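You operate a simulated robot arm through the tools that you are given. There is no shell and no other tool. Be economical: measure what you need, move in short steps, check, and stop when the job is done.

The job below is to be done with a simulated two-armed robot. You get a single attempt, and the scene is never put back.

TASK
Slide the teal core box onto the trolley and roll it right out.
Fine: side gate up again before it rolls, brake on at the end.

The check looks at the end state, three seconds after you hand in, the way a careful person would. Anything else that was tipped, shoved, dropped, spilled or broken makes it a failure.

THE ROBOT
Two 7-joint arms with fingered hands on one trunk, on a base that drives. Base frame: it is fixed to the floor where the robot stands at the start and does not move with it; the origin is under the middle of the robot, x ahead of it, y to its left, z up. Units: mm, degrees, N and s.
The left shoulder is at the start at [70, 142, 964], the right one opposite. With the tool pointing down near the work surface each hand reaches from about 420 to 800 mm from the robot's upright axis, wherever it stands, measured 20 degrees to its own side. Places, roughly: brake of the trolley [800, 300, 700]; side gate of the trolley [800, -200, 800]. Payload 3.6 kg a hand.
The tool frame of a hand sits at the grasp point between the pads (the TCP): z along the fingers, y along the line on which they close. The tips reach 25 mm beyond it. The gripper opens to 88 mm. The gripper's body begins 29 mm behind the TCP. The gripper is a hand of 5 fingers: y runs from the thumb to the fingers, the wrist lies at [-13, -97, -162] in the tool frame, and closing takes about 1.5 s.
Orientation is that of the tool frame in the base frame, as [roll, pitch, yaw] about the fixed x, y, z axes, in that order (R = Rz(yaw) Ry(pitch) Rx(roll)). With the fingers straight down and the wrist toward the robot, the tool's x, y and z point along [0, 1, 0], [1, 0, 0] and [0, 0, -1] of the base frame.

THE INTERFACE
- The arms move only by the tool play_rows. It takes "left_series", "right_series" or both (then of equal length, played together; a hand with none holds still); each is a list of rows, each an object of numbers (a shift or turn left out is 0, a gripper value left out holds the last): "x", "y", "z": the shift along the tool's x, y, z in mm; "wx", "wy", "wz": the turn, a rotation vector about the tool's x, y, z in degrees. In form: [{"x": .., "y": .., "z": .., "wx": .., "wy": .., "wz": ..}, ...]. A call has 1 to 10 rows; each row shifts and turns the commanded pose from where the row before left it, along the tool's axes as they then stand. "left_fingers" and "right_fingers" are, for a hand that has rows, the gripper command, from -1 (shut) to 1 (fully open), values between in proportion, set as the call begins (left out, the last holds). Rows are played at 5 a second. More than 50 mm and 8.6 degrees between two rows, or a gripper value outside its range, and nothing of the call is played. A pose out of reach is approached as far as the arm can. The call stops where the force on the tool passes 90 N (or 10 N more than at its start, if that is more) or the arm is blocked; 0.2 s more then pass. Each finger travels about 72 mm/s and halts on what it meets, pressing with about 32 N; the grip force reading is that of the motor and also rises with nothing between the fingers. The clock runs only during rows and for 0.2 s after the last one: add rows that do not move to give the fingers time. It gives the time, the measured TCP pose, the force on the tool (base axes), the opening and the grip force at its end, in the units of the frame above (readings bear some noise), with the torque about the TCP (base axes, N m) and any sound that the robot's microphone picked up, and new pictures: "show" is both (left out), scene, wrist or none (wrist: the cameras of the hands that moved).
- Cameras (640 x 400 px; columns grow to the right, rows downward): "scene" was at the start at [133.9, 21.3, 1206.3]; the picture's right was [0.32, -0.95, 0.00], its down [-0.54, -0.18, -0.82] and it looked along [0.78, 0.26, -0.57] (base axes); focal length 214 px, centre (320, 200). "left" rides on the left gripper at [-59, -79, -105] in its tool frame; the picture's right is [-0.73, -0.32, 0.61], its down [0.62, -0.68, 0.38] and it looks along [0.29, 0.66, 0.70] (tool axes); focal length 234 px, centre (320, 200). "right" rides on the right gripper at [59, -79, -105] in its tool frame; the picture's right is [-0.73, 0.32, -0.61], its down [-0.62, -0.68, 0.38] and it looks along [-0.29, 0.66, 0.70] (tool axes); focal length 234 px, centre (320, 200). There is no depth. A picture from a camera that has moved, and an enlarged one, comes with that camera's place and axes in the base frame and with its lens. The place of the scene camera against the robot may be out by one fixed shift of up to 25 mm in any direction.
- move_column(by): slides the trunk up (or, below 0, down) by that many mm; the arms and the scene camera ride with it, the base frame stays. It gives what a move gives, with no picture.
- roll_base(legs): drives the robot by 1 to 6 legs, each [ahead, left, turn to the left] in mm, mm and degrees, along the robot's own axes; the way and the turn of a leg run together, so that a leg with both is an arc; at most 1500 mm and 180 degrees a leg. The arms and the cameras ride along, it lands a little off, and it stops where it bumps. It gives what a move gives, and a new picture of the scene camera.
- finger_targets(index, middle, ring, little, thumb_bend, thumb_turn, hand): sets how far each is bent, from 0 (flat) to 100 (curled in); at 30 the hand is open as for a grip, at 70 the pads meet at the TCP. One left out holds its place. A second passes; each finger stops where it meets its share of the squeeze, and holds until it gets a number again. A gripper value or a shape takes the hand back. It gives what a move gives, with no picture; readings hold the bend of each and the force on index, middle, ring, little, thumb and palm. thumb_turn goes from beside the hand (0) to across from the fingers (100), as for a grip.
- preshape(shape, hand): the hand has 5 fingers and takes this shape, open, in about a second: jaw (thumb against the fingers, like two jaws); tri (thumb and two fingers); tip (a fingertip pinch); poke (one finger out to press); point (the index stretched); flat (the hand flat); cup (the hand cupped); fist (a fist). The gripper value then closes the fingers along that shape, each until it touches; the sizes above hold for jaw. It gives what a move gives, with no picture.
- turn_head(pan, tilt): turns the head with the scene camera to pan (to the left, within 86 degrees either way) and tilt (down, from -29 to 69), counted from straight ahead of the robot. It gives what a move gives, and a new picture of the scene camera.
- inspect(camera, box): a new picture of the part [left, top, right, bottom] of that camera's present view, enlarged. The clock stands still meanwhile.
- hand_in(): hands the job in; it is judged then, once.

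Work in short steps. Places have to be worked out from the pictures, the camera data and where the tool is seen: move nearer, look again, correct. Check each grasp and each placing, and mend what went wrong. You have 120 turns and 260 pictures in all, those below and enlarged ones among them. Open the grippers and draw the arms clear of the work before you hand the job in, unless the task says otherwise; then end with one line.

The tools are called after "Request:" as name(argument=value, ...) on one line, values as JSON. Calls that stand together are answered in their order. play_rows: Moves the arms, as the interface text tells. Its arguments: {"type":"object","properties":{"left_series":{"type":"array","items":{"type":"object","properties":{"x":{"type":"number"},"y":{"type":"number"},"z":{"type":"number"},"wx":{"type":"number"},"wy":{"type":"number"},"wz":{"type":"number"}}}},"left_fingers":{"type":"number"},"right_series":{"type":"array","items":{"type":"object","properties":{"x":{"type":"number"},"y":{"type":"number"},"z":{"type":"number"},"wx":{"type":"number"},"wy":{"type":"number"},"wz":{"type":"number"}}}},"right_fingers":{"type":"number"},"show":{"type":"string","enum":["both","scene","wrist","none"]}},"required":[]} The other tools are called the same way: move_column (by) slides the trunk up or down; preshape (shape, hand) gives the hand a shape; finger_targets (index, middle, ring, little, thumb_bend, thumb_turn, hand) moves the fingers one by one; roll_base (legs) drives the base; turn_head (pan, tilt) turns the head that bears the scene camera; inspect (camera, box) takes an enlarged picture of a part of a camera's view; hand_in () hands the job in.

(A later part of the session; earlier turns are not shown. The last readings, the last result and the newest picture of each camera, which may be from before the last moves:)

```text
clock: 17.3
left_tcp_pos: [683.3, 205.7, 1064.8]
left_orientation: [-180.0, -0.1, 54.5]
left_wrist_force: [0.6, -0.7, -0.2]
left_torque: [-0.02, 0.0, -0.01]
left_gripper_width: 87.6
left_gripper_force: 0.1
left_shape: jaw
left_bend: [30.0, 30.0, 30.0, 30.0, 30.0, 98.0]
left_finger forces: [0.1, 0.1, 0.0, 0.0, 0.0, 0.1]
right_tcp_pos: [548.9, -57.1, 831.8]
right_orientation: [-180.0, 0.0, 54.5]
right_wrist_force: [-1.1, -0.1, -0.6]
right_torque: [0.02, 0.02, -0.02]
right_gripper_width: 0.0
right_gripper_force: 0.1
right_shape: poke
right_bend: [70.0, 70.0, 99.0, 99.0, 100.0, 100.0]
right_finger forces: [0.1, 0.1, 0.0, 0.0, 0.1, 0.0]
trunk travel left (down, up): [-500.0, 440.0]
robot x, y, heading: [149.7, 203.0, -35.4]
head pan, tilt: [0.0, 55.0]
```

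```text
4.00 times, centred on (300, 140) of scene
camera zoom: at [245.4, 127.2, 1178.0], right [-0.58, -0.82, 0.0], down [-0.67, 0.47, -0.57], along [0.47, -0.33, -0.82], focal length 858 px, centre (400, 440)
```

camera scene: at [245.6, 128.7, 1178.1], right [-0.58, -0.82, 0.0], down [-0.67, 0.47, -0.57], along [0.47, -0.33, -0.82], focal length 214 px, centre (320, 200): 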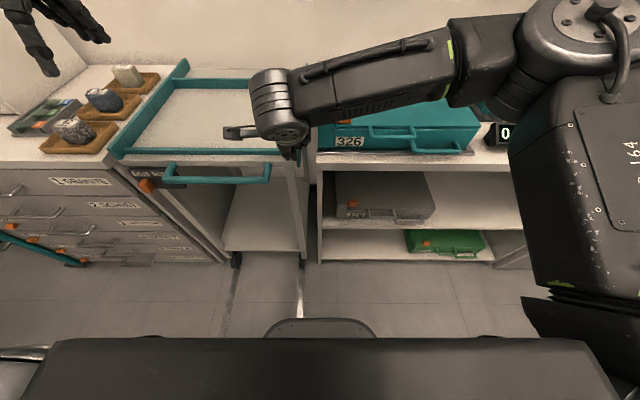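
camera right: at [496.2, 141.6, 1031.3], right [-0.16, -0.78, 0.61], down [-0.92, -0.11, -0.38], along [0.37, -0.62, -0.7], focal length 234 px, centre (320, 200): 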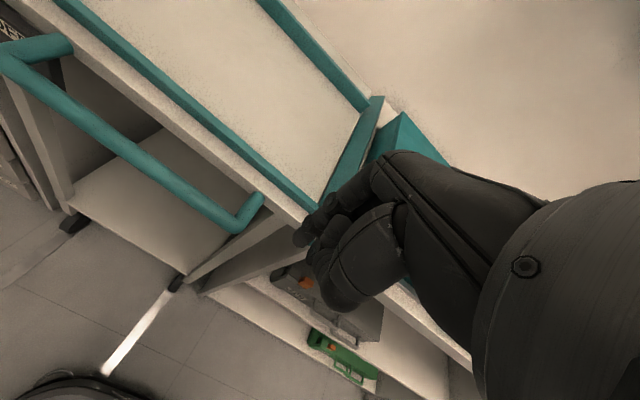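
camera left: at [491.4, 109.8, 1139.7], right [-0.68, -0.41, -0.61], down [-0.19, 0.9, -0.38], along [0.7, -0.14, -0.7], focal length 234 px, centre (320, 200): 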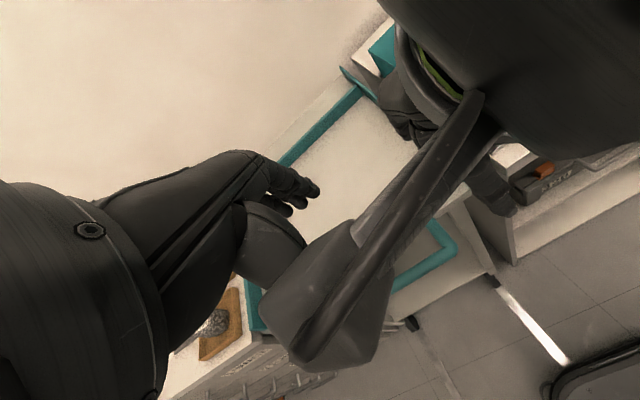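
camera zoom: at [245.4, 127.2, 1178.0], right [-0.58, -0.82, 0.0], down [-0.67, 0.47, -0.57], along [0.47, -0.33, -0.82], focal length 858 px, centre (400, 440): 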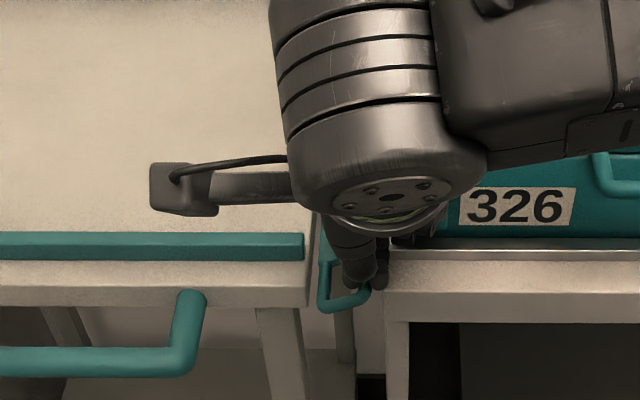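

The gate comes down without resistance; the tip is at z≈807. A few mm more.

Request:
play_rows(right_series=[{"z": 6}, {"z": 5}, {"z": 4}], show="none")

Request:
inspect(camera="scene", box=[220, 90, 380, 190])

```text
clock: 18.1
left_tcp_pos: [677.4, 204.9, 1066.1]
left_orientation: [179.8, -0.1, 54.6]
left_wrist_force: [-0.8, 0.3, 0.1]
left_torque: [0.0, 0.01, 0.01]
left_gripper_width: 87.6
left_gripper_force: 0.1
left_shape: jaw
left_bend: [30.0, 30.0, 30.0, 30.0, 30.0, 98.0]
left_finger forces: [0.1, 0.1, 0.1, 0.1, 0.0, 0.0]
right_tcp_pos: [545.0, -59.0, 819.3]
right_orientation: [179.6, -0.2, 54.5]
right_wrist_force: [-10.7, -11.6, 27.3]
right_torque: [-0.51, 0.3, 0.04]
right_gripper_width: 0.0
right_gripper_force: 0.1
right_shape: poke
right_bend: [70.0, 70.0, 99.0, 99.0, 100.0, 100.0]
right_finger forces: [0.1, 41.4, 0.1, 0.1, 0.1, 0.1]
trunk travel left (down, up): [-500.0, 440.0]
robot x, y, heading: [143.8, 203.7, -35.7]
head pan, tilt: [0.0, 55.0]
```

```text
4.00 times, centred on (300, 140) of scene
camera zoom: at [240.2, 127.2, 1178.9], right [-0.58, -0.81, 0.0], down [-0.67, 0.47, -0.58], along [0.47, -0.33, -0.82], focal length 858 px, centre (400, 440)
```

zoom: 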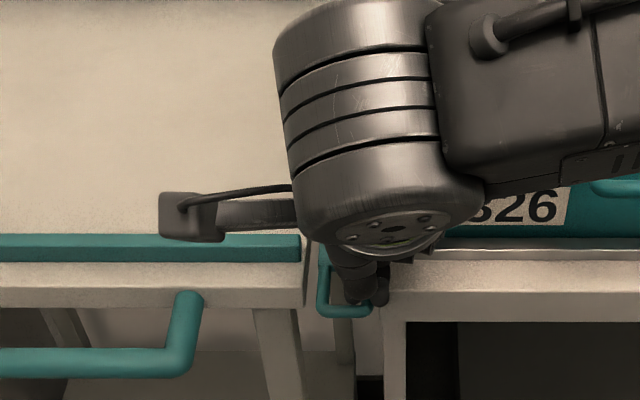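

The middle finger meets 41 N, so I lift off and look at the gate.

Request:
play_rows(right_series=[{"z": -20}, {"z": -40, "y": -10}, {"z": -30, "x": 30}, {"x": 45}, {"x": 40}], show="wrist")

Request:
inspect(camera="scene", box=[220, 90, 380, 190])

Request:
inspect(camera="left", box=[320, 0, 640, 200])

```text
clock: 19.3
left_tcp_pos: [681.8, 205.7, 1063.6]
left_orientation: [-180.0, 0.1, 54.6]
left_wrist_force: [0.3, -0.5, -0.3]
left_torque: [-0.01, 0.01, -0.01]
left_gripper_width: 87.8
left_gripper_force: 0.0
left_shape: jaw
left_bend: [30.0, 30.0, 30.0, 30.0, 30.0, 98.0]
left_finger forces: [0.0, 0.1, 0.0, 0.0, 0.0, 0.0]
right_tcp_pos: [608.7, 42.8, 908.4]
right_orientation: [179.9, 0.1, 54.5]
right_wrist_force: [-0.6, -0.8, 0.4]
right_torque: [-0.01, 0.02, -0.01]
right_gripper_width: 0.0
right_gripper_force: 0.0
right_shape: poke
right_bend: [70.0, 70.0, 99.0, 99.0, 100.0, 100.0]
right_finger forces: [0.0, 0.1, 0.0, 0.0, 0.0, 0.0]
trunk travel left (down, up): [-500.0, 440.0]
robot x, y, heading: [142.7, 208.1, -35.5]
head pan, tilt: [0.0, 55.0]
camera right: at [577.6, 136.6, 1012.7], right [-0.16, -0.78, 0.61], down [-0.92, -0.11, -0.38], along [0.37, -0.62, -0.7], focal length 234 px, centre (320, 200)
```

right: 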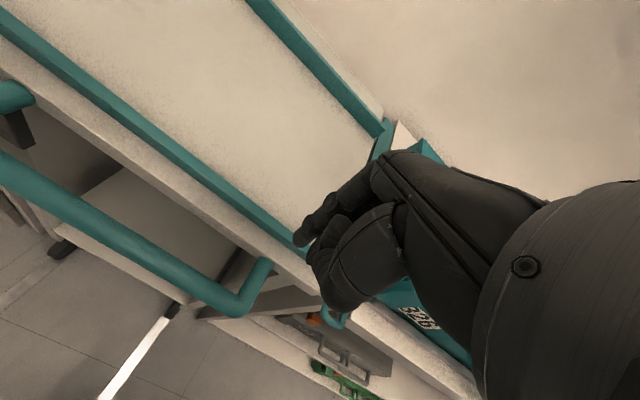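

```text
4.00 times, centred on (300, 140) of scene
camera zoom: at [245.8, 128.4, 1178.1], right [-0.58, -0.82, 0.0], down [-0.67, 0.47, -0.57], along [0.47, -0.33, -0.82], focal length 858 px, centre (400, 440)
```

zoom: 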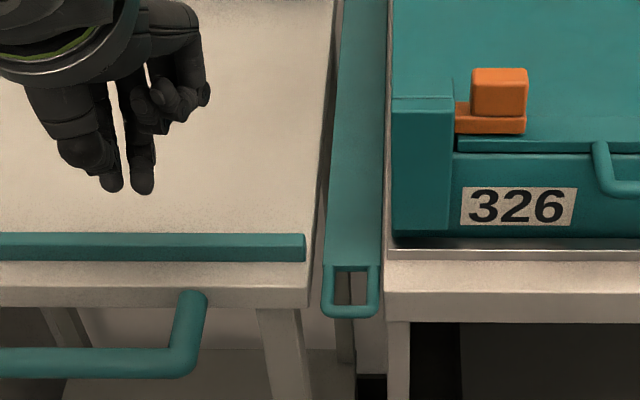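

```text
2.00 times, centred on (480, 100) of left
camera zoom: at [585.0, 204.2, 1168.2], right [-0.68, -0.41, -0.61], down [-0.19, 0.9, -0.38], along [0.7, -0.14, -0.7], focal length 468 px, centre (0, 400)
```

zoom: 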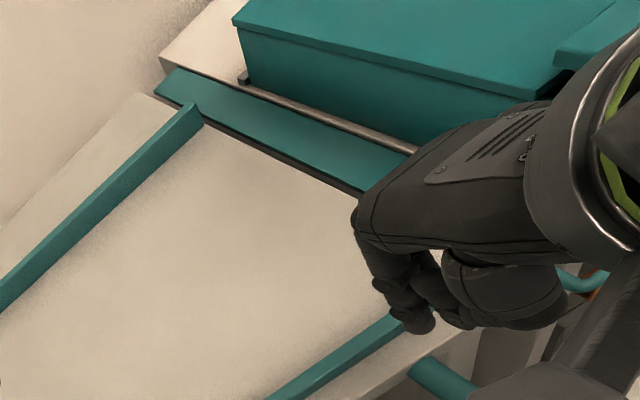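

The gate now lies flat, bridging trolley and bench. Next I inspect the box's handles and the free space at its right side; the right hand goes up and right.

Request:
preshape(shape="jaw", hand="right")

Request:
play_rows(right_series=[{"z": -40, "x": -10, "y": -20}, {"z": -30, "x": -30, "y": -20}, {"x": -48, "y": -10}, {"x": -49}, {"x": -49}, {"x": -49}, {"x": -49}, {"x": -49}], show="wrist")

Request:
turn_head(pan=-30, tilt=50)

```text
clock: 20.2
left_tcp_pos: [683.3, 206.1, 1063.3]
left_orientation: [180.0, 0.0, 54.6]
left_wrist_force: [0.1, 0.2, -0.1]
left_torque: [0.02, 0.0, 0.01]
left_gripper_width: 87.5
left_gripper_force: 0.2
left_shape: jaw
left_bend: [30.0, 30.0, 30.0, 30.0, 30.0, 98.0]
left_finger forces: [0.0, 0.0, 0.0, 0.0, 0.1, 0.0]
right_tcp_pos: [608.4, 41.5, 907.0]
right_orientation: [-179.9, 0.0, 54.6]
right_wrist_force: [-0.1, 0.3, 0.2]
right_torque: [0.03, 0.01, 0.02]
right_gripper_width: 87.8
right_gripper_force: 0.1
right_shape: jaw
right_bend: [30.0, 30.0, 30.0, 30.0, 30.0, 98.0]
right_finger forces: [0.0, 0.0, 0.0, 0.1, 0.0, 0.0]
trunk travel left (down, up): [-500.0, 440.0]
robot x, y, heading: [143.4, 207.0, -35.3]
head pan, tilt: [0.0, 55.0]
```

```text
clock: 22.0
left_tcp_pos: [679.9, 204.2, 1064.0]
left_orientation: [-180.0, -0.2, 54.6]
left_wrist_force: [-0.2, 0.4, 0.0]
left_torque: [-0.05, -0.04, 0.03]
left_gripper_width: 87.7
left_gripper_force: 0.1
left_shape: jaw
left_bend: [30.0, 30.0, 30.0, 30.0, 30.0, 98.0]
left_finger forces: [0.0, 0.0, 0.0, 0.1, 0.1, 0.0]
right_tcp_pos: [373.4, -200.1, 977.3]
right_orientation: [-180.0, -0.2, 54.6]
right_wrist_force: [-0.8, -0.4, 0.4]
right_torque: [0.02, -0.04, -0.01]
right_gripper_width: 87.8
right_gripper_force: 0.0
right_shape: jaw
right_bend: [30.0, 30.0, 30.0, 30.0, 30.0, 98.0]
right_finger forces: [0.0, 0.0, 0.1, 0.0, 0.0, 0.1]
trunk travel left (down, up): [-500.0, 440.0]
robot x, y, heading: [144.9, 200.9, -35.3]
head pan, tilt: [0.0, 55.0]
camera right: at [341.5, -106.8, 1081.3], right [-0.16, -0.78, 0.61], down [-0.92, -0.11, -0.38], along [0.37, -0.62, -0.7], focal length 234 px, centre (320, 200)
```

right: 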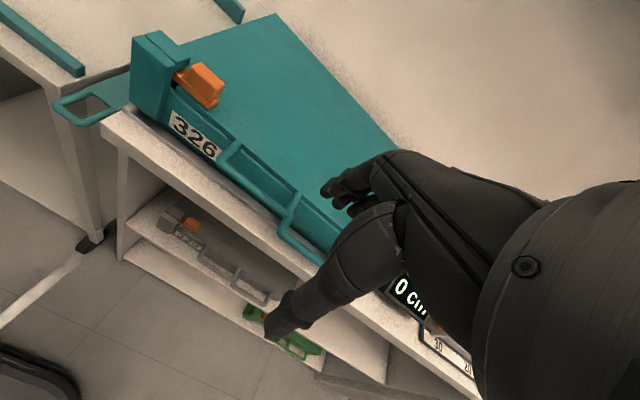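

```text
clock: 23.0
left_tcp_pos: [682.0, 205.5, 1064.1]
left_orientation: [-179.9, 0.0, 54.6]
left_wrist_force: [-0.5, -0.5, 0.8]
left_torque: [0.0, -0.02, 0.0]
left_gripper_width: 87.6
left_gripper_force: 0.0
left_shape: jaw
left_bend: [30.0, 30.0, 30.0, 30.0, 30.0, 98.0]
left_finger forces: [0.0, 0.0, 0.0, 0.1, 0.1, 0.0]
right_tcp_pos: [373.7, -198.3, 977.1]
right_orientation: [179.9, 0.0, 54.5]
right_wrist_force: [-0.3, 0.0, 0.6]
right_torque: [0.0, -0.01, -0.01]
right_gripper_width: 87.9
right_gripper_force: 0.1
right_shape: jaw
right_bend: [30.0, 30.0, 30.0, 30.0, 30.0, 98.0]
right_finger forces: [0.0, 0.0, 0.0, 0.0, 0.1, 0.0]
trunk travel left (down, up): [-500.0, 440.0]
robot x, y, heading: [144.3, 205.1, -35.6]
head pan, tilt: [-30.0, 50.0]
camera scene: at [218.3, 99.0, 1184.6], right [-0.91, -0.42, 0.0], down [-0.32, 0.7, -0.64], along [0.27, -0.58, -0.77], focal length 214 px, centre (320, 200)
```

scene: 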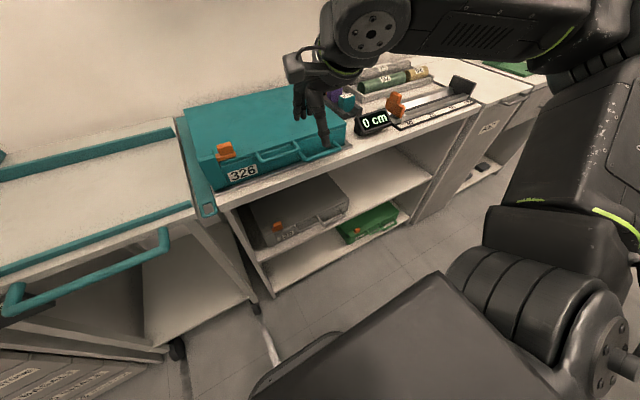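

Request:
inspect(camera="right", box=[120, 80, 360, 290])

Request:
inspect(camera="scene", box=[180, 80, 400, 218])

```text
1.90 times, centred on (240, 185) of right
camera zoom: at [343.3, -105.6, 1081.4], right [-0.16, -0.78, 0.61], down [-0.92, -0.11, -0.38], along [0.37, -0.62, -0.7], focal length 446 px, centre (472, 229)
```

zoom: 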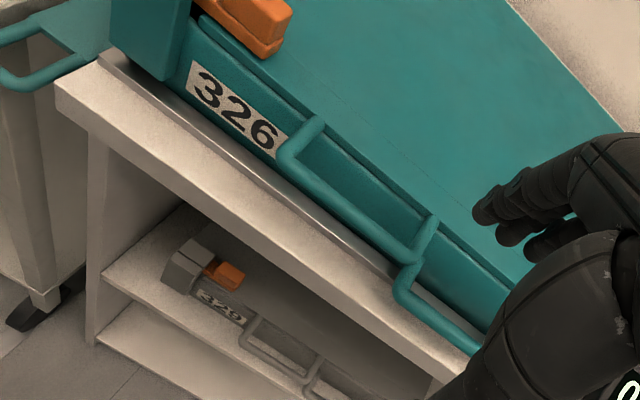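

```text
2.90 times, centred on (290, 149) of scene
camera zoom: at [218.3, 99.0, 1184.6], right [-0.91, -0.42, 0.0], down [-0.32, 0.7, -0.64], along [0.27, -0.58, -0.77], focal length 622 px, centre (407, 348)
```

zoom: 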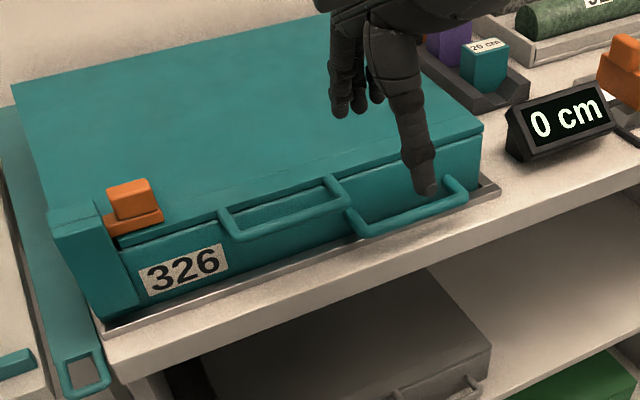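

The lower handle belongs to the box base: its bar is ≈40 mm in front of the box face, around u≈500, v≈-270. I'll drag by it with the left hand, so I drive right to have the whole 420 mm stroke in the left arm's reach.

Request:
roll_base(legs=[[0, -240, 0]])

Request:
turn_head(pan=0, tilt=55)

Request:
inspect(camera="left", box=[0, 0, 640, 400])

```text
clock: 24.8
left_tcp_pos: [543.2, 9.9, 1064.2]
left_orientation: [-179.9, 0.0, 54.7]
left_wrist_force: [0.1, 0.2, 0.2]
left_torque: [0.02, 0.02, -0.02]
left_gripper_width: 87.5
left_gripper_force: 0.0
left_shape: jaw
left_bend: [30.0, 30.0, 30.0, 30.0, 30.0, 98.0]
left_finger forces: [0.0, 0.0, 0.2, 0.1, 0.1, 0.0]
right_tcp_pos: [234.8, -394.9, 975.4]
right_orientation: [-180.0, 0.0, 54.5]
right_wrist_force: [0.3, 0.3, 0.2]
right_torque: [0.01, 0.02, -0.04]
right_gripper_width: 88.0
right_gripper_force: 0.1
right_shape: jaw
right_bend: [30.0, 30.0, 30.0, 30.0, 30.0, 98.0]
right_finger forces: [0.1, 0.0, 0.1, 0.1, 0.1, 0.0]
trunk travel left (down, up): [-500.0, 440.0]
robot x, y, heading: [8.9, 13.3, -35.2]
head pan, tilt: [-30.0, 50.0]
camera scene: at [79.2, -97.2, 1184.5], right [-0.91, -0.42, 0.0], down [-0.32, 0.7, -0.64], along [0.27, -0.58, -0.77], focal length 214 px, centre (320, 200)
```

scene: 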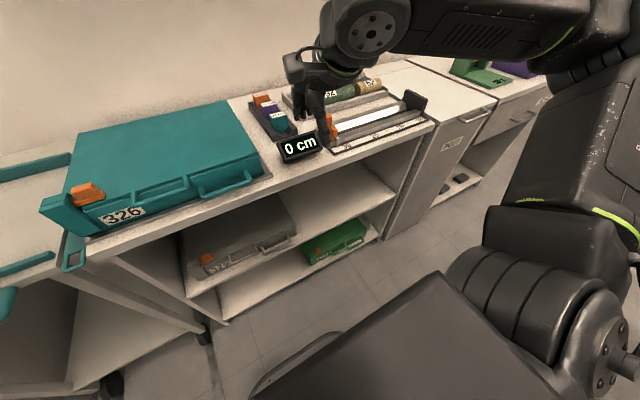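

```text
clock: 25.7
left_tcp_pos: [542.8, 10.5, 1064.2]
left_orientation: [-180.0, 0.0, 54.6]
left_wrist_force: [-0.5, 0.3, 0.5]
left_torque: [0.01, -0.01, 0.01]
left_gripper_width: 87.5
left_gripper_force: 0.0
left_shape: jaw
left_bend: [30.0, 30.0, 30.0, 30.0, 30.0, 98.0]
left_finger forces: [0.0, 0.1, 0.1, 0.1, 0.0, 0.0]
right_tcp_pos: [236.1, -394.0, 975.4]
right_orientation: [-180.0, 0.0, 54.6]
right_wrist_force: [-0.3, -0.7, 0.3]
right_torque: [-0.01, -0.01, -0.01]
right_gripper_width: 88.1
right_gripper_force: 0.1
right_shape: jaw
right_bend: [30.0, 30.0, 30.0, 30.0, 30.0, 98.0]
right_finger forces: [0.0, 0.0, 0.1, 0.0, 0.0, 0.1]
trunk travel left (down, up): [-500.0, 440.0]
robot x, y, heading: [6.1, 9.6, -35.4]
head pan, tilt: [0.0, 55.0]
camera scene: at [106.1, -68.5, 1178.1], right [-0.58, -0.82, 0.0], down [-0.67, 0.47, -0.57], along [0.47, -0.33, -0.82], focal length 214 px, centre (320, 200)
```

scene: 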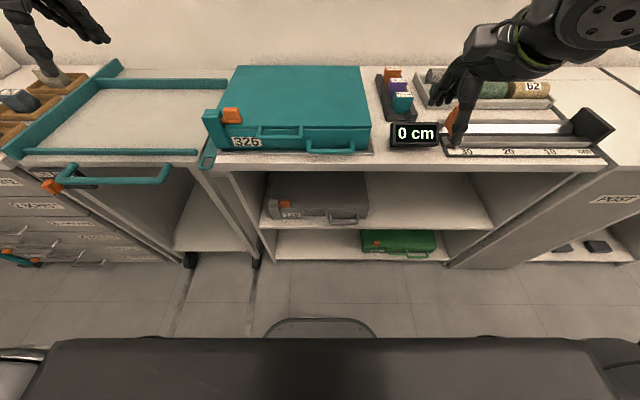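

```text
1.00 times, centred on (320, 200) of left
camera zoom: at [445.4, 7.6, 1168.5], right [-0.68, -0.41, -0.61], down [-0.2, 0.9, -0.38], along [0.7, -0.14, -0.7], focal length 234 px, centre (320, 200)
```

zoom: 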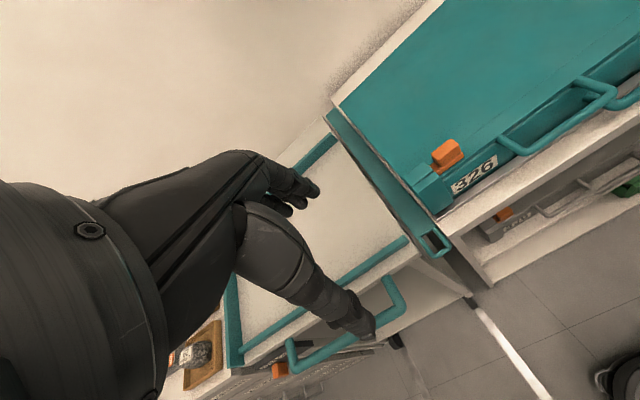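

I raise and withdraw the right hand a bit and bring the left hand above the lower handle.

Request:
play_rows(left_series=[{"x": -43, "y": 6, "z": 12}, {"x": -43, "y": 6, "z": 12}, {"x": -43, "y": 6, "z": 12}, {"x": -43, "y": 6, "z": 12}, {"x": -43, "y": 6, "z": 12}, {"x": -43, "y": 6, "z": 12}, {"x": -43, "y": 6, "z": 12}, {"x": -43, "y": 6, "z": 12}], right_series=[{"z": -20, "y": -10, "x": -10}, {"z": -20, "y": -10, "x": -10}, {"z": -20, "y": -10, "x": -10}, {"z": -10, "y": -10, "x": -10}, {"z": 0}, {"z": 0}, {"z": 0}, {"z": 0}])

Request:
inspect(camera="scene", box=[220, 70, 420, 195])

```text
clock: 27.5
left_tcp_pos: [383.6, -298.2, 967.1]
left_orientation: [-179.9, 0.0, 54.7]
left_wrist_force: [-0.3, 0.0, 0.1]
left_torque: [0.01, 0.03, -0.01]
left_gripper_width: 87.8
left_gripper_force: 0.1
left_shape: jaw
left_bend: [30.0, 30.0, 30.0, 30.0, 30.0, 98.0]
left_finger forces: [0.0, 0.0, 0.0, 0.1, 0.0, 0.0]
right_tcp_pos: [184.3, -405.2, 1044.8]
right_orientation: [-179.9, 0.0, 54.5]
right_wrist_force: [0.1, 0.2, -0.7]
right_torque: [0.07, -0.01, -0.02]
right_gripper_width: 87.8
right_gripper_force: 0.1
right_shape: jaw
right_bend: [30.0, 30.0, 30.0, 30.0, 30.0, 98.0]
right_finger forces: [0.0, 0.0, 0.0, 0.0, 0.0, 0.1]
right hand out of reach, approached as far as the arm can: row 4
trunk travel left (down, up): [-500.0, 440.0]
robot x, y, heading: [4.0, 9.7, -35.2]
head pan, tilt: [0.0, 55.0]
camera scene: at [105.6, -70.1, 1178.0], right [-0.58, -0.82, 0.0], down [-0.67, 0.47, -0.57], along [0.47, -0.33, -0.82], focal length 214 px, centre (320, 200)
camera right: at [154.4, -312.7, 1149.2], right [-0.16, -0.78, 0.61], down [-0.92, -0.11, -0.38], along [0.37, -0.62, -0.7], focal length 234 px, centre (320, 200)
camera left: at [284.8, -302.7, 1072.3], right [-0.68, -0.4, -0.61], down [-0.19, 0.9, -0.38], along [0.7, -0.14, -0.7], focal length 234 px, centre (320, 200)
```

scene: 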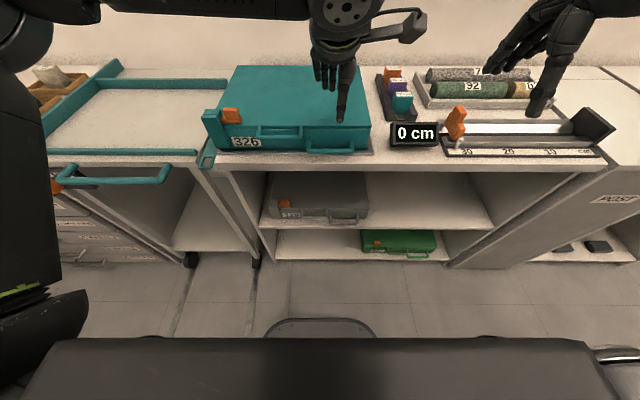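
right: 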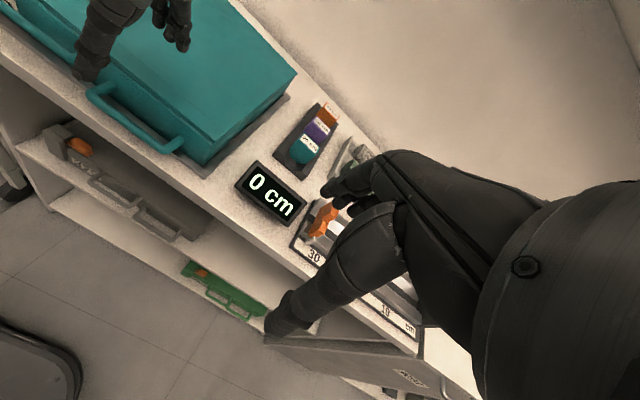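
left: 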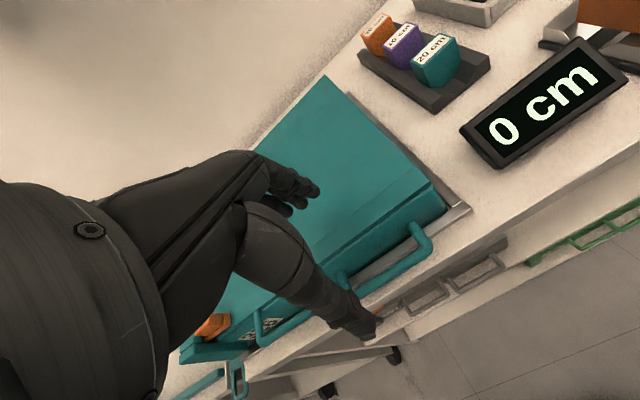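

```text
3.20 times, centred on (320, 132) of scene
camera zoom: at [105.6, -70.1, 1178.0], right [-0.58, -0.82, 0.0], down [-0.67, 0.47, -0.57], along [0.47, -0.33, -0.82], focal length 686 px, centre (320, 416)
```

zoom: 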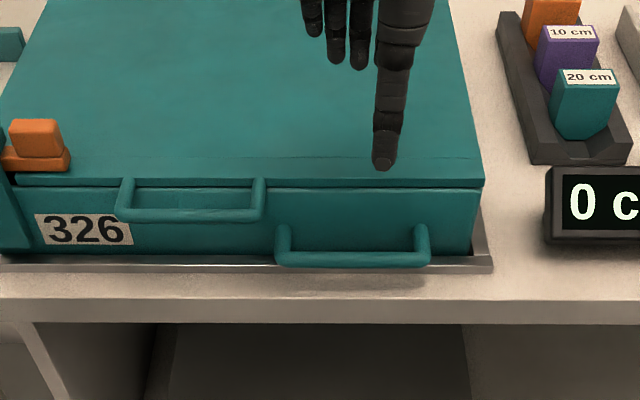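

The lower handle's bar I place at about u 500, v −25, z 830, some 30 mm in front of the box face. I use a thumb-and-two-fingers shape, partly closed, and check its look.

Request:
preshape(shape="tri", hand="left")

Request:
play_rows(left_series=[{"x": 7, "y": 6, "z": 20}, {"y": 6, "z": 20}, {}, {}], left_fingers=-0.2)

Request:
inspect(camera="scene", box=[260, 80, 420, 180])

```text
clock: 28.4
left_tcp_pos: [383.2, -299.1, 968.8]
left_orientation: [180.0, 0.0, 54.7]
left_wrist_force: [0.2, 0.2, 0.0]
left_torque: [0.0, -0.01, -0.03]
left_gripper_width: 87.6
left_gripper_force: 0.1
left_shape: tri
left_bend: [30.0, 30.0, 99.0, 99.0, 30.0, 98.0]
left_finger forces: [0.1, 0.0, 0.0, 0.0, 0.1, 0.0]
right_tcp_pos: [185.7, -404.1, 1044.9]
right_orientation: [179.9, 0.0, 54.5]
right_wrist_force: [-0.7, -0.5, -0.4]
right_torque: [0.01, 0.03, -0.02]
right_gripper_width: 87.8
right_gripper_force: 0.0
right_shape: jaw
right_bend: [30.0, 30.0, 30.0, 30.0, 30.0, 98.0]
right_finger forces: [0.0, 0.0, 0.0, 0.0, 0.0, 0.1]
trunk travel left (down, up): [-500.0, 440.0]
robot x, y, heading: [5.3, 7.6, -35.3]
head pan, tilt: [0.0, 55.0]
```

```text
clock: 29.4
left_tcp_pos: [396.8, -299.2, 926.3]
left_orientation: [180.0, 0.0, 54.6]
left_wrist_force: [-0.4, -0.5, -1.1]
left_torque: [-0.02, 0.0, -0.03]
left_gripper_width: 35.6
left_gripper_force: 0.1
left_shape: tri
left_bend: [74.0, 49.0, 99.0, 99.0, 72.0, 100.0]
left_finger forces: [0.0, 0.0, 0.0, 0.0, 0.0, 0.0]
right_tcp_pos: [186.8, -404.5, 1045.4]
right_orientation: [180.0, 0.0, 54.6]
right_wrist_force: [0.2, 0.2, -0.1]
right_torque: [0.02, -0.01, 0.01]
right_gripper_width: 88.0
right_gripper_force: 0.0
right_shape: jaw
right_bend: [30.0, 30.0, 30.0, 30.0, 30.0, 98.0]
right_finger forces: [0.0, 0.0, 0.0, 0.0, 0.0, 0.1]
trunk travel left (down, up): [-500.0, 440.0]
robot x, y, heading: [7.2, 8.9, -35.5]
head pan, tilt: [0.0, 55.0]
camera scene: at [106.3, -68.7, 1178.0], right [-0.58, -0.82, 0.0], down [-0.67, 0.47, -0.57], along [0.47, -0.33, -0.82], focal length 214 px, centre (320, 200)
camera left: at [299.4, -302.5, 1032.1], right [-0.68, -0.41, -0.61], down [-0.2, 0.9, -0.38], along [0.7, -0.14, -0.7], focal length 234 px, centre (320, 200)
```

scene: 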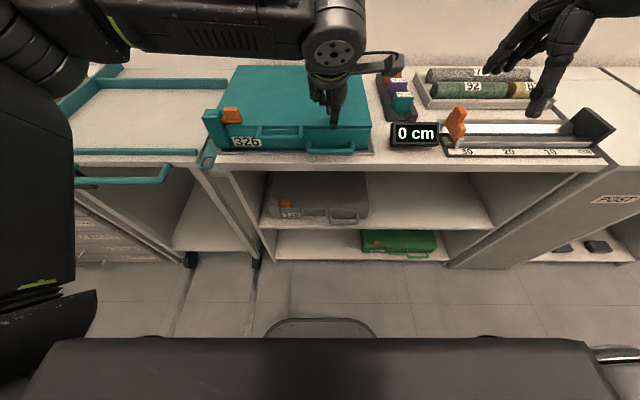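
left: 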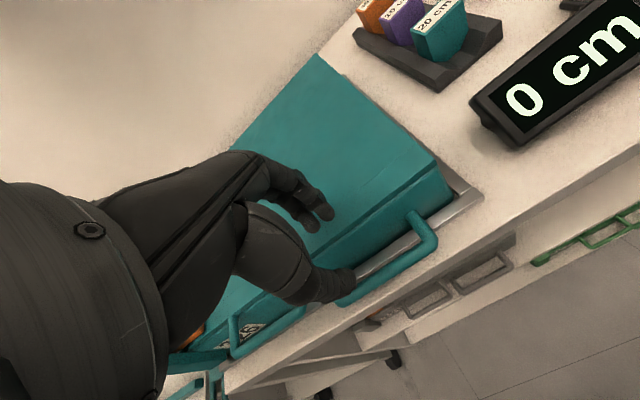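

```text
4.00 times, centred on (340, 130) of scene
camera zoom: at [106.3, -68.7, 1178.0], right [-0.58, -0.82, 0.0], down [-0.67, 0.47, -0.57], along [0.47, -0.33, -0.82], focal length 858 px, centre (240, 480)
```

zoom: 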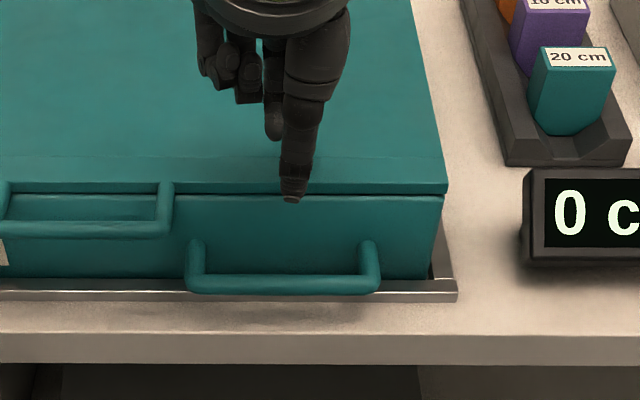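

The tri close is uneven, so I set the fingers individually: index and middle about 15 mm beyond the TCP and the thumb about 22 mm before it.

Request:
finger_targets(hand="left", index=56, middle=56, ring=99, little=99, thumb_bend=46, thumb_turn=100)

Request:
inspect(camera="left", box=[200, 140, 460, 320])

Request:
inspect(camera="scene", box=[260, 80, 420, 180])

```text
clock: 30.4
left_tcp_pos: [397.9, -299.6, 927.0]
left_orientation: [-180.0, 0.0, 54.7]
left_wrist_force: [0.3, -0.8, -0.6]
left_torque: [0.0, -0.01, 0.03]
left_gripper_width: 38.8
left_gripper_force: 0.1
left_shape: fingers
left_bend: [56.0, 56.0, 99.0, 99.0, 46.0, 100.0]
left_finger forces: [0.0, 0.1, 0.0, 0.1, 0.0, 0.0]
right_tcp_pos: [187.3, -404.6, 1045.2]
right_orientation: [180.0, 0.0, 54.6]
right_wrist_force: [0.9, -0.7, -0.7]
right_torque: [0.0, 0.0, -0.03]
right_gripper_width: 87.9
right_gripper_force: 0.1
right_shape: jaw
right_bend: [30.0, 30.0, 30.0, 30.0, 30.0, 98.0]
right_finger forces: [0.0, 0.0, 0.0, 0.0, 0.1, 0.0]
trunk travel left (down, up): [-500.0, 440.0]
robot x, y, heading: [7.5, 4.9, -35.1]
head pan, tilt: [0.0, 55.0]
```

```text
2.22 times, centred on (330, 230) of left
camera zoom: at [299.3, -302.3, 1032.3], right [-0.68, -0.41, -0.61], down [-0.2, 0.9, -0.38], along [0.7, -0.14, -0.7], focal length 520 px, centre (298, 133)
```

zoom: 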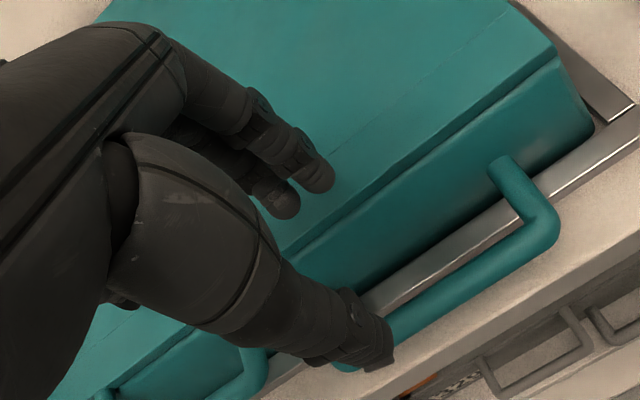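

```text
4.00 times, centred on (340, 130) of scene
camera zoom: at [106.1, -68.5, 1178.1], right [-0.58, -0.82, 0.0], down [-0.67, 0.47, -0.57], along [0.47, -0.33, -0.82], focal length 858 px, centre (240, 480)
```

zoom: 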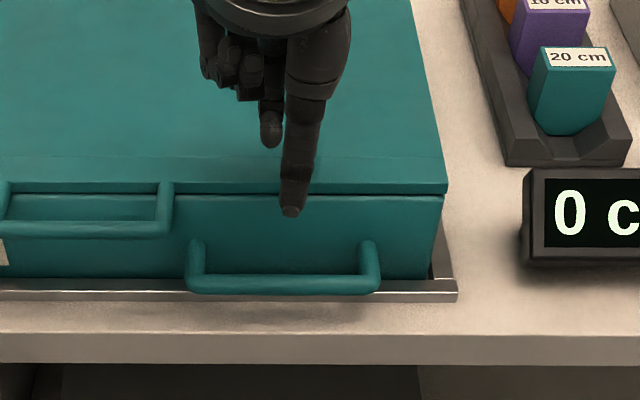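

Finger centre is estimated at u≈522, i.e. mid-slot between bar and box face. I descend stepwise and check.

Request:
play_rows(left_series=[{"z": 20}, {"z": 15}], show="none")

Request:
inspect(camera="left", box=[200, 140, 460, 320])

Request:
inspect(camera="scene", box=[260, 80, 420, 180])

Request:
inspect(camera="right", box=[0, 0, 320, 200])

```text
clock: 31.0
left_tcp_pos: [395.9, -299.0, 892.9]
left_orientation: [179.8, 0.0, 54.6]
left_wrist_force: [-0.7, 0.6, 2.2]
left_torque: [-0.05, -0.03, -0.01]
left_gripper_width: 38.9
left_gripper_force: 1.3
left_shape: fingers
left_bend: [56.0, 57.0, 99.0, 99.0, 46.0, 100.0]
left_finger forces: [0.1, 2.4, 0.0, 0.0, 0.1, 0.0]
right_tcp_pos: [186.1, -404.3, 1045.1]
right_orientation: [180.0, 0.0, 54.6]
right_wrist_force: [0.0, -0.8, -0.3]
right_torque: [-0.01, 0.04, 0.02]
right_gripper_width: 87.9
right_gripper_force: 0.0
right_shape: jaw
right_bend: [30.0, 30.0, 30.0, 30.0, 30.0, 98.0]
right_finger forces: [0.0, 0.0, 0.1, 0.0, 0.0, 0.0]
trunk travel left (down, up): [-500.0, 440.0]
robot x, y, heading: [6.4, 7.3, -35.4]
head pan, tilt: [0.0, 55.0]
```

```text
2.22 times, centred on (330, 230) of left
camera zoom: at [298.6, -302.2, 997.8], right [-0.68, -0.41, -0.61], down [-0.19, 0.9, -0.38], along [0.7, -0.14, -0.7], focal length 520 px, centre (298, 133)
```

zoom: 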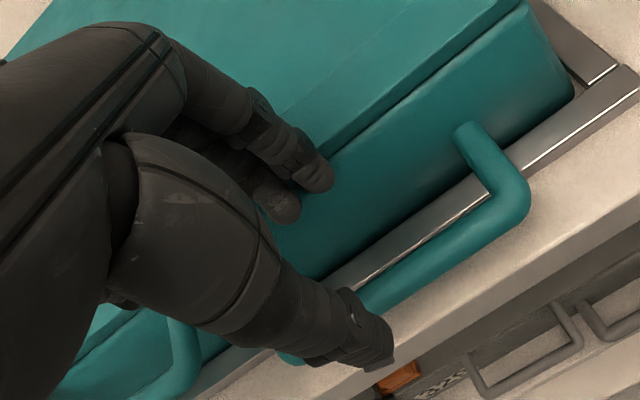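

```text
4.00 times, centred on (340, 130) of scene
camera zoom: at [105.4, -68.0, 1178.3], right [-0.58, -0.82, 0.0], down [-0.67, 0.47, -0.57], along [0.47, -0.33, -0.82], focal length 858 px, centre (240, 480)
```

zoom: 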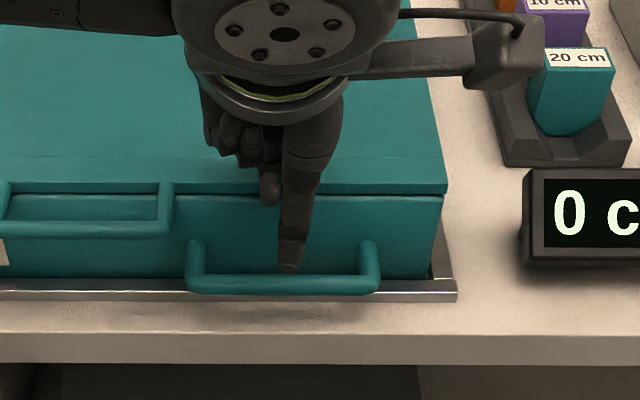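

```text
2.00 times, centred on (160, 100) of right
camera zoom: at [154.3, -310.6, 1150.0], right [-0.16, -0.78, 0.61], down [-0.92, -0.11, -0.38], along [0.37, -0.62, -0.7], focal length 468 px, centre (640, 400)
```

zoom: 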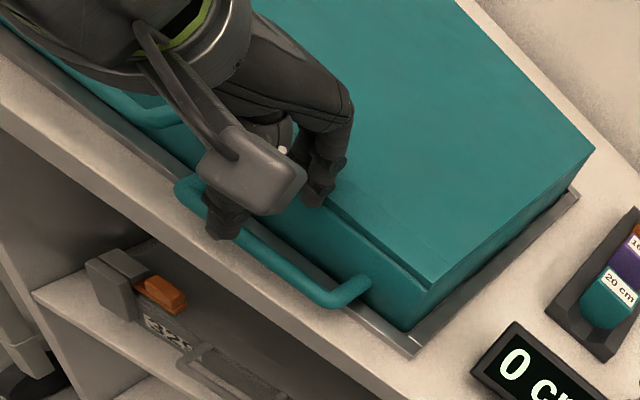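

The middle finger touches the lid's front edge (2.4 N). I lift slightly, shift 11 mm back, and go down again.

Request:
play_rows(left_series=[{"z": -8}, {"y": -11}, {"z": 18}], show="none")

Request:
inspect(camera="left", box=[200, 140, 460, 320])

```text
clock: 31.8
left_tcp_pos: [388.0, -292.7, 882.2]
left_orientation: [-180.0, 0.0, 54.8]
left_wrist_force: [-0.9, 0.7, -0.6]
left_torque: [-0.02, -0.03, 0.02]
left_gripper_width: 38.5
left_gripper_force: 0.3
left_shape: fingers
left_bend: [56.0, 57.0, 99.0, 99.0, 46.0, 100.0]
left_finger forces: [0.0, 0.5, 0.0, 0.1, 0.0, 0.1]
right_tcp_pos: [186.6, -404.4, 1044.8]
right_orientation: [-179.9, 0.0, 54.5]
right_wrist_force: [-0.5, 0.1, -0.2]
right_torque: [-0.01, -0.01, 0.0]
right_gripper_width: 87.9
right_gripper_force: 0.1
right_shape: jaw
right_bend: [30.0, 30.0, 30.0, 30.0, 30.0, 98.0]
right_finger forces: [0.1, 0.0, 0.0, 0.0, 0.1, 0.1]
trunk travel left (down, up): [-500.0, 440.0]
robot x, y, heading: [4.4, 6.2, -35.4]
head pan, tilt: [0.0, 55.0]
```

```text
2.22 times, centred on (330, 230) of left
camera zoom: at [290.8, -295.9, 986.9], right [-0.68, -0.41, -0.61], down [-0.2, 0.9, -0.38], along [0.7, -0.14, -0.7], focal length 520 px, centre (298, 133)
```

zoom: 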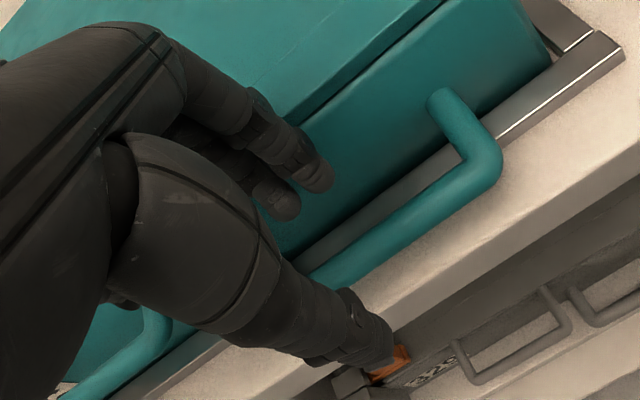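

Request:
play_rows(left_series=[{"y": -4}, {"z": 15}, {"z": 12}], show="none")

Request:
inspect(camera="left", box=[200, 140, 460, 320])

Request:
inspect(camera="right", box=[0, 0, 320, 200])

```text
clock: 32.6
left_tcp_pos: [383.3, -290.3, 857.3]
left_orientation: [179.7, 0.1, 54.6]
left_wrist_force: [-5.8, 3.3, 13.9]
left_torque: [-0.19, -0.52, 0.04]
left_gripper_width: 38.9
left_gripper_force: 8.5
left_shape: fingers
left_bend: [56.0, 58.0, 99.0, 99.0, 46.0, 100.0]
left_finger forces: [0.0, 16.4, 0.0, 0.0, 0.0, 0.0]
right_tcp_pos: [183.8, -402.0, 1046.1]
right_orientation: [179.8, 0.0, 54.6]
right_wrist_force: [0.5, 0.4, -0.3]
right_torque: [-0.01, 0.01, -0.04]
right_gripper_width: 88.1
right_gripper_force: 0.0
right_shape: jaw
right_bend: [30.0, 30.0, 30.0, 30.0, 30.0, 98.0]
right_finger forces: [0.0, 0.1, 0.0, 0.1, 0.1, 0.1]
trunk travel left (down, up): [-500.0, 440.0]
robot x, y, heading: [5.7, 7.5, -35.3]
head pan, tilt: [0.0, 55.0]
```

```text
2.22 times, centred on (330, 230) of left
camera zoom: at [284.9, -291.9, 962.1], right [-0.68, -0.41, -0.61], down [-0.19, 0.9, -0.39], along [0.71, -0.15, -0.69], focal length 520 px, centre (298, 133)
```

zoom: 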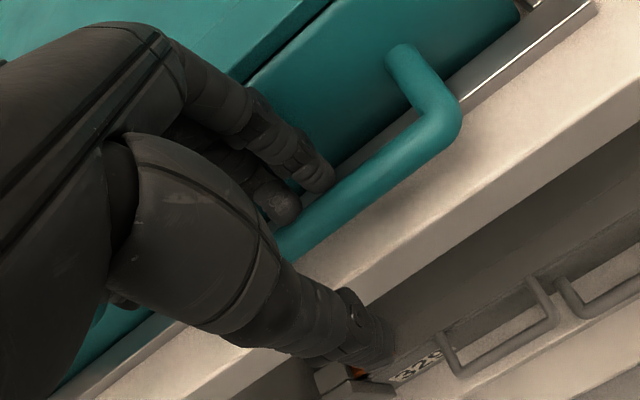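

```text
2.00 times, centred on (160, 100) of right
camera zoom: at [152.7, -309.3, 1150.8], right [-0.16, -0.78, 0.61], down [-0.92, -0.11, -0.39], along [0.37, -0.62, -0.69], focal length 468 px, centre (640, 400)
```

zoom: 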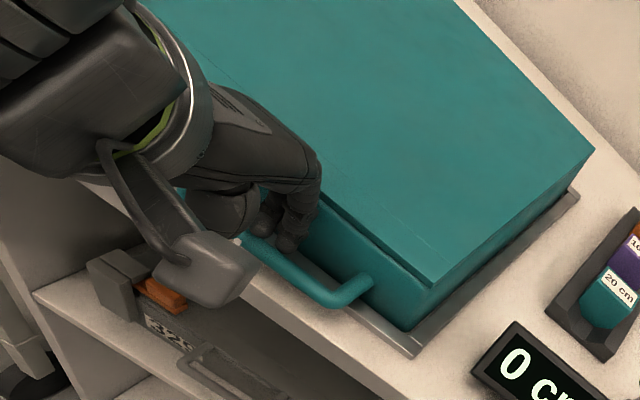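

The middle fingertip now sits on the bar (16 N), so the slot lies between these positions. I lift, go 6 mm forward and descend again.

Request:
play_rows(left_series=[{"z": -8}, {"y": 6}, {"z": 8}, {"z": 6}], show="none")

Request:
inspect(camera="left", box=[200, 140, 460, 320])

```text
clock: 33.6
left_tcp_pos: [386.0, -291.8, 856.2]
left_orientation: [179.1, 0.1, 54.7]
left_wrist_force: [-14.1, 11.0, 42.5]
left_torque: [-0.68, -1.65, 0.26]
left_gripper_width: 39.1
left_gripper_force: 26.1
left_shape: fingers
left_bend: [56.0, 60.0, 99.0, 99.0, 46.0, 100.0]
left_finger forces: [0.1, 52.4, 0.0, 0.1, 0.0, 0.0]
right_tcp_pos: [180.0, -400.3, 1048.6]
right_orientation: [179.5, 0.1, 54.7]
right_wrist_force: [0.2, -0.3, -0.6]
right_torque: [0.03, -0.02, 0.0]
right_gripper_width: 87.9
right_gripper_force: 0.1
right_shape: jaw
right_bend: [30.0, 30.0, 30.0, 30.0, 30.0, 98.0]
right_finger forces: [0.1, 0.0, 0.1, 0.0, 0.0, 0.0]
trunk travel left (down, up): [-500.0, 440.0]
robot x, y, heading: [6.4, 7.9, -35.5]
head pan, tilt: [0.0, 55.0]
```

```text
2.22 times, centred on (330, 230) of left
camera zoom: at [286.0, -293.2, 960.6], right [-0.68, -0.41, -0.61], down [-0.19, 0.9, -0.39], along [0.71, -0.15, -0.69], focal length 520 px, centre (298, 133)
```

zoom: 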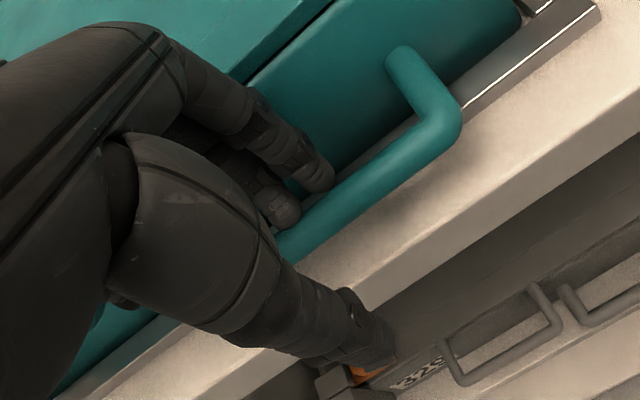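

The rising force pointing up and toward me shows the finger's arc rubs the lid edge: a vertical approach can't work there. I'll lift away, tilt the hand 40° so the fingers come in from the front, and use all four fingers.

Request:
play_rows(left_series=[{"z": -15, "y": -2}, {"z": -40}, {"z": -30, "y": -30}, {"y": -25, "wx": -8}, {"wx": -8}, {"wx": -8}, {"wx": -8}, {"wx": -8}], show="none")

Request:
preshape(shape="jaw", hand="left")

Request:
inspect(camera="left", box=[0, 0, 640, 400])

Request:
inspect(camera="scene", box=[240, 80, 440, 205])

```text
clock: 35.4
left_tcp_pos: [342.4, -261.6, 935.6]
left_orientation: [140.0, 0.0, 54.6]
left_wrist_force: [-0.5, -0.3, 0.0]
left_torque: [-0.01, 0.04, 0.01]
left_gripper_width: 39.0
left_gripper_force: 0.1
left_shape: fingers
left_bend: [56.0, 56.0, 99.0, 99.0, 46.0, 100.0]
left_finger forces: [0.0, 0.1, 0.0, 0.0, 0.0, 0.1]
right_tcp_pos: [184.8, -404.9, 1045.7]
right_orientation: [180.0, 0.0, 54.6]
right_wrist_force: [-0.6, 0.7, 1.0]
right_torque: [-0.01, -0.03, 0.0]
right_gripper_width: 87.9
right_gripper_force: 0.1
right_shape: jaw
right_bend: [30.0, 30.0, 30.0, 30.0, 30.0, 98.0]
right_finger forces: [0.0, 0.0, 0.0, 0.0, 0.0, 0.1]
trunk travel left (down, up): [-500.0, 440.0]
robot x, y, heading: [6.9, 9.5, -35.5]
head pan, tilt: [0.0, 55.0]
```

```text
clock: 36.3
left_tcp_pos: [343.0, -261.0, 934.7]
left_orientation: [140.1, 0.0, 54.7]
left_wrist_force: [0.3, -0.5, 0.0]
left_torque: [0.02, -0.04, -0.01]
left_gripper_width: 87.5
left_gripper_force: 0.1
left_shape: jaw
left_bend: [30.0, 30.0, 30.0, 30.0, 30.0, 98.0]
left_finger forces: [0.0, 0.0, 0.1, 0.0, 0.1, 0.0]
right_tcp_pos: [185.2, -405.2, 1045.2]
right_orientation: [180.0, 0.0, 54.5]
right_wrist_force: [0.1, -0.8, 0.5]
right_torque: [0.03, 0.0, 0.0]
right_gripper_width: 87.9
right_gripper_force: 0.0
right_shape: jaw
right_bend: [30.0, 30.0, 30.0, 30.0, 30.0, 98.0]
right_finger forces: [0.1, 0.1, 0.2, 0.0, 0.0, 0.0]
trunk travel left (down, up): [-500.0, 440.0]
robot x, y, heading: [6.2, 11.2, -35.4]
head pan, tilt: [0.0, 55.0]
```

```text
1.00 times, centred on (320, 200) of left
camera zoom: at [205.1, -235.7, 964.3], right [-0.3, -0.67, -0.67], down [0.14, 0.67, -0.73], along [0.94, -0.31, -0.11], focal length 234 px, centre (320, 200)
```

zoom: 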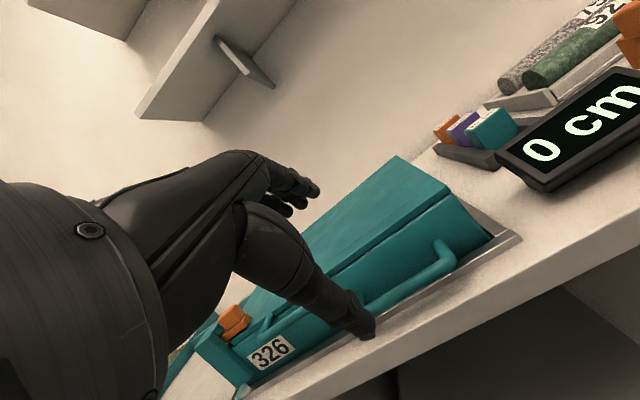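

```text
3.20 times, centred on (340, 142) of scene
camera zoom: at [106.0, -68.6, 1178.1], right [-0.58, -0.82, 0.0], down [-0.67, 0.47, -0.57], along [0.47, -0.33, -0.82], focal length 686 px, centre (256, 384)
```

zoom: 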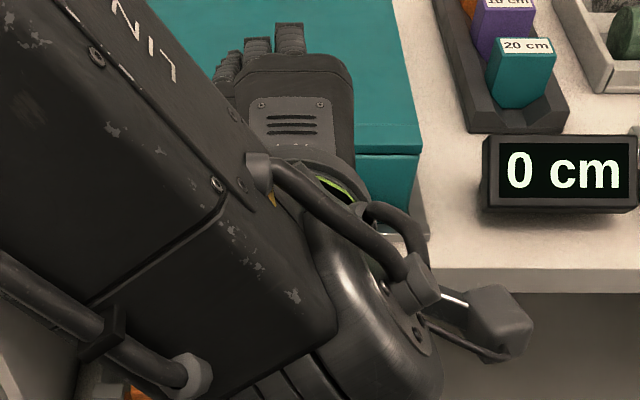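

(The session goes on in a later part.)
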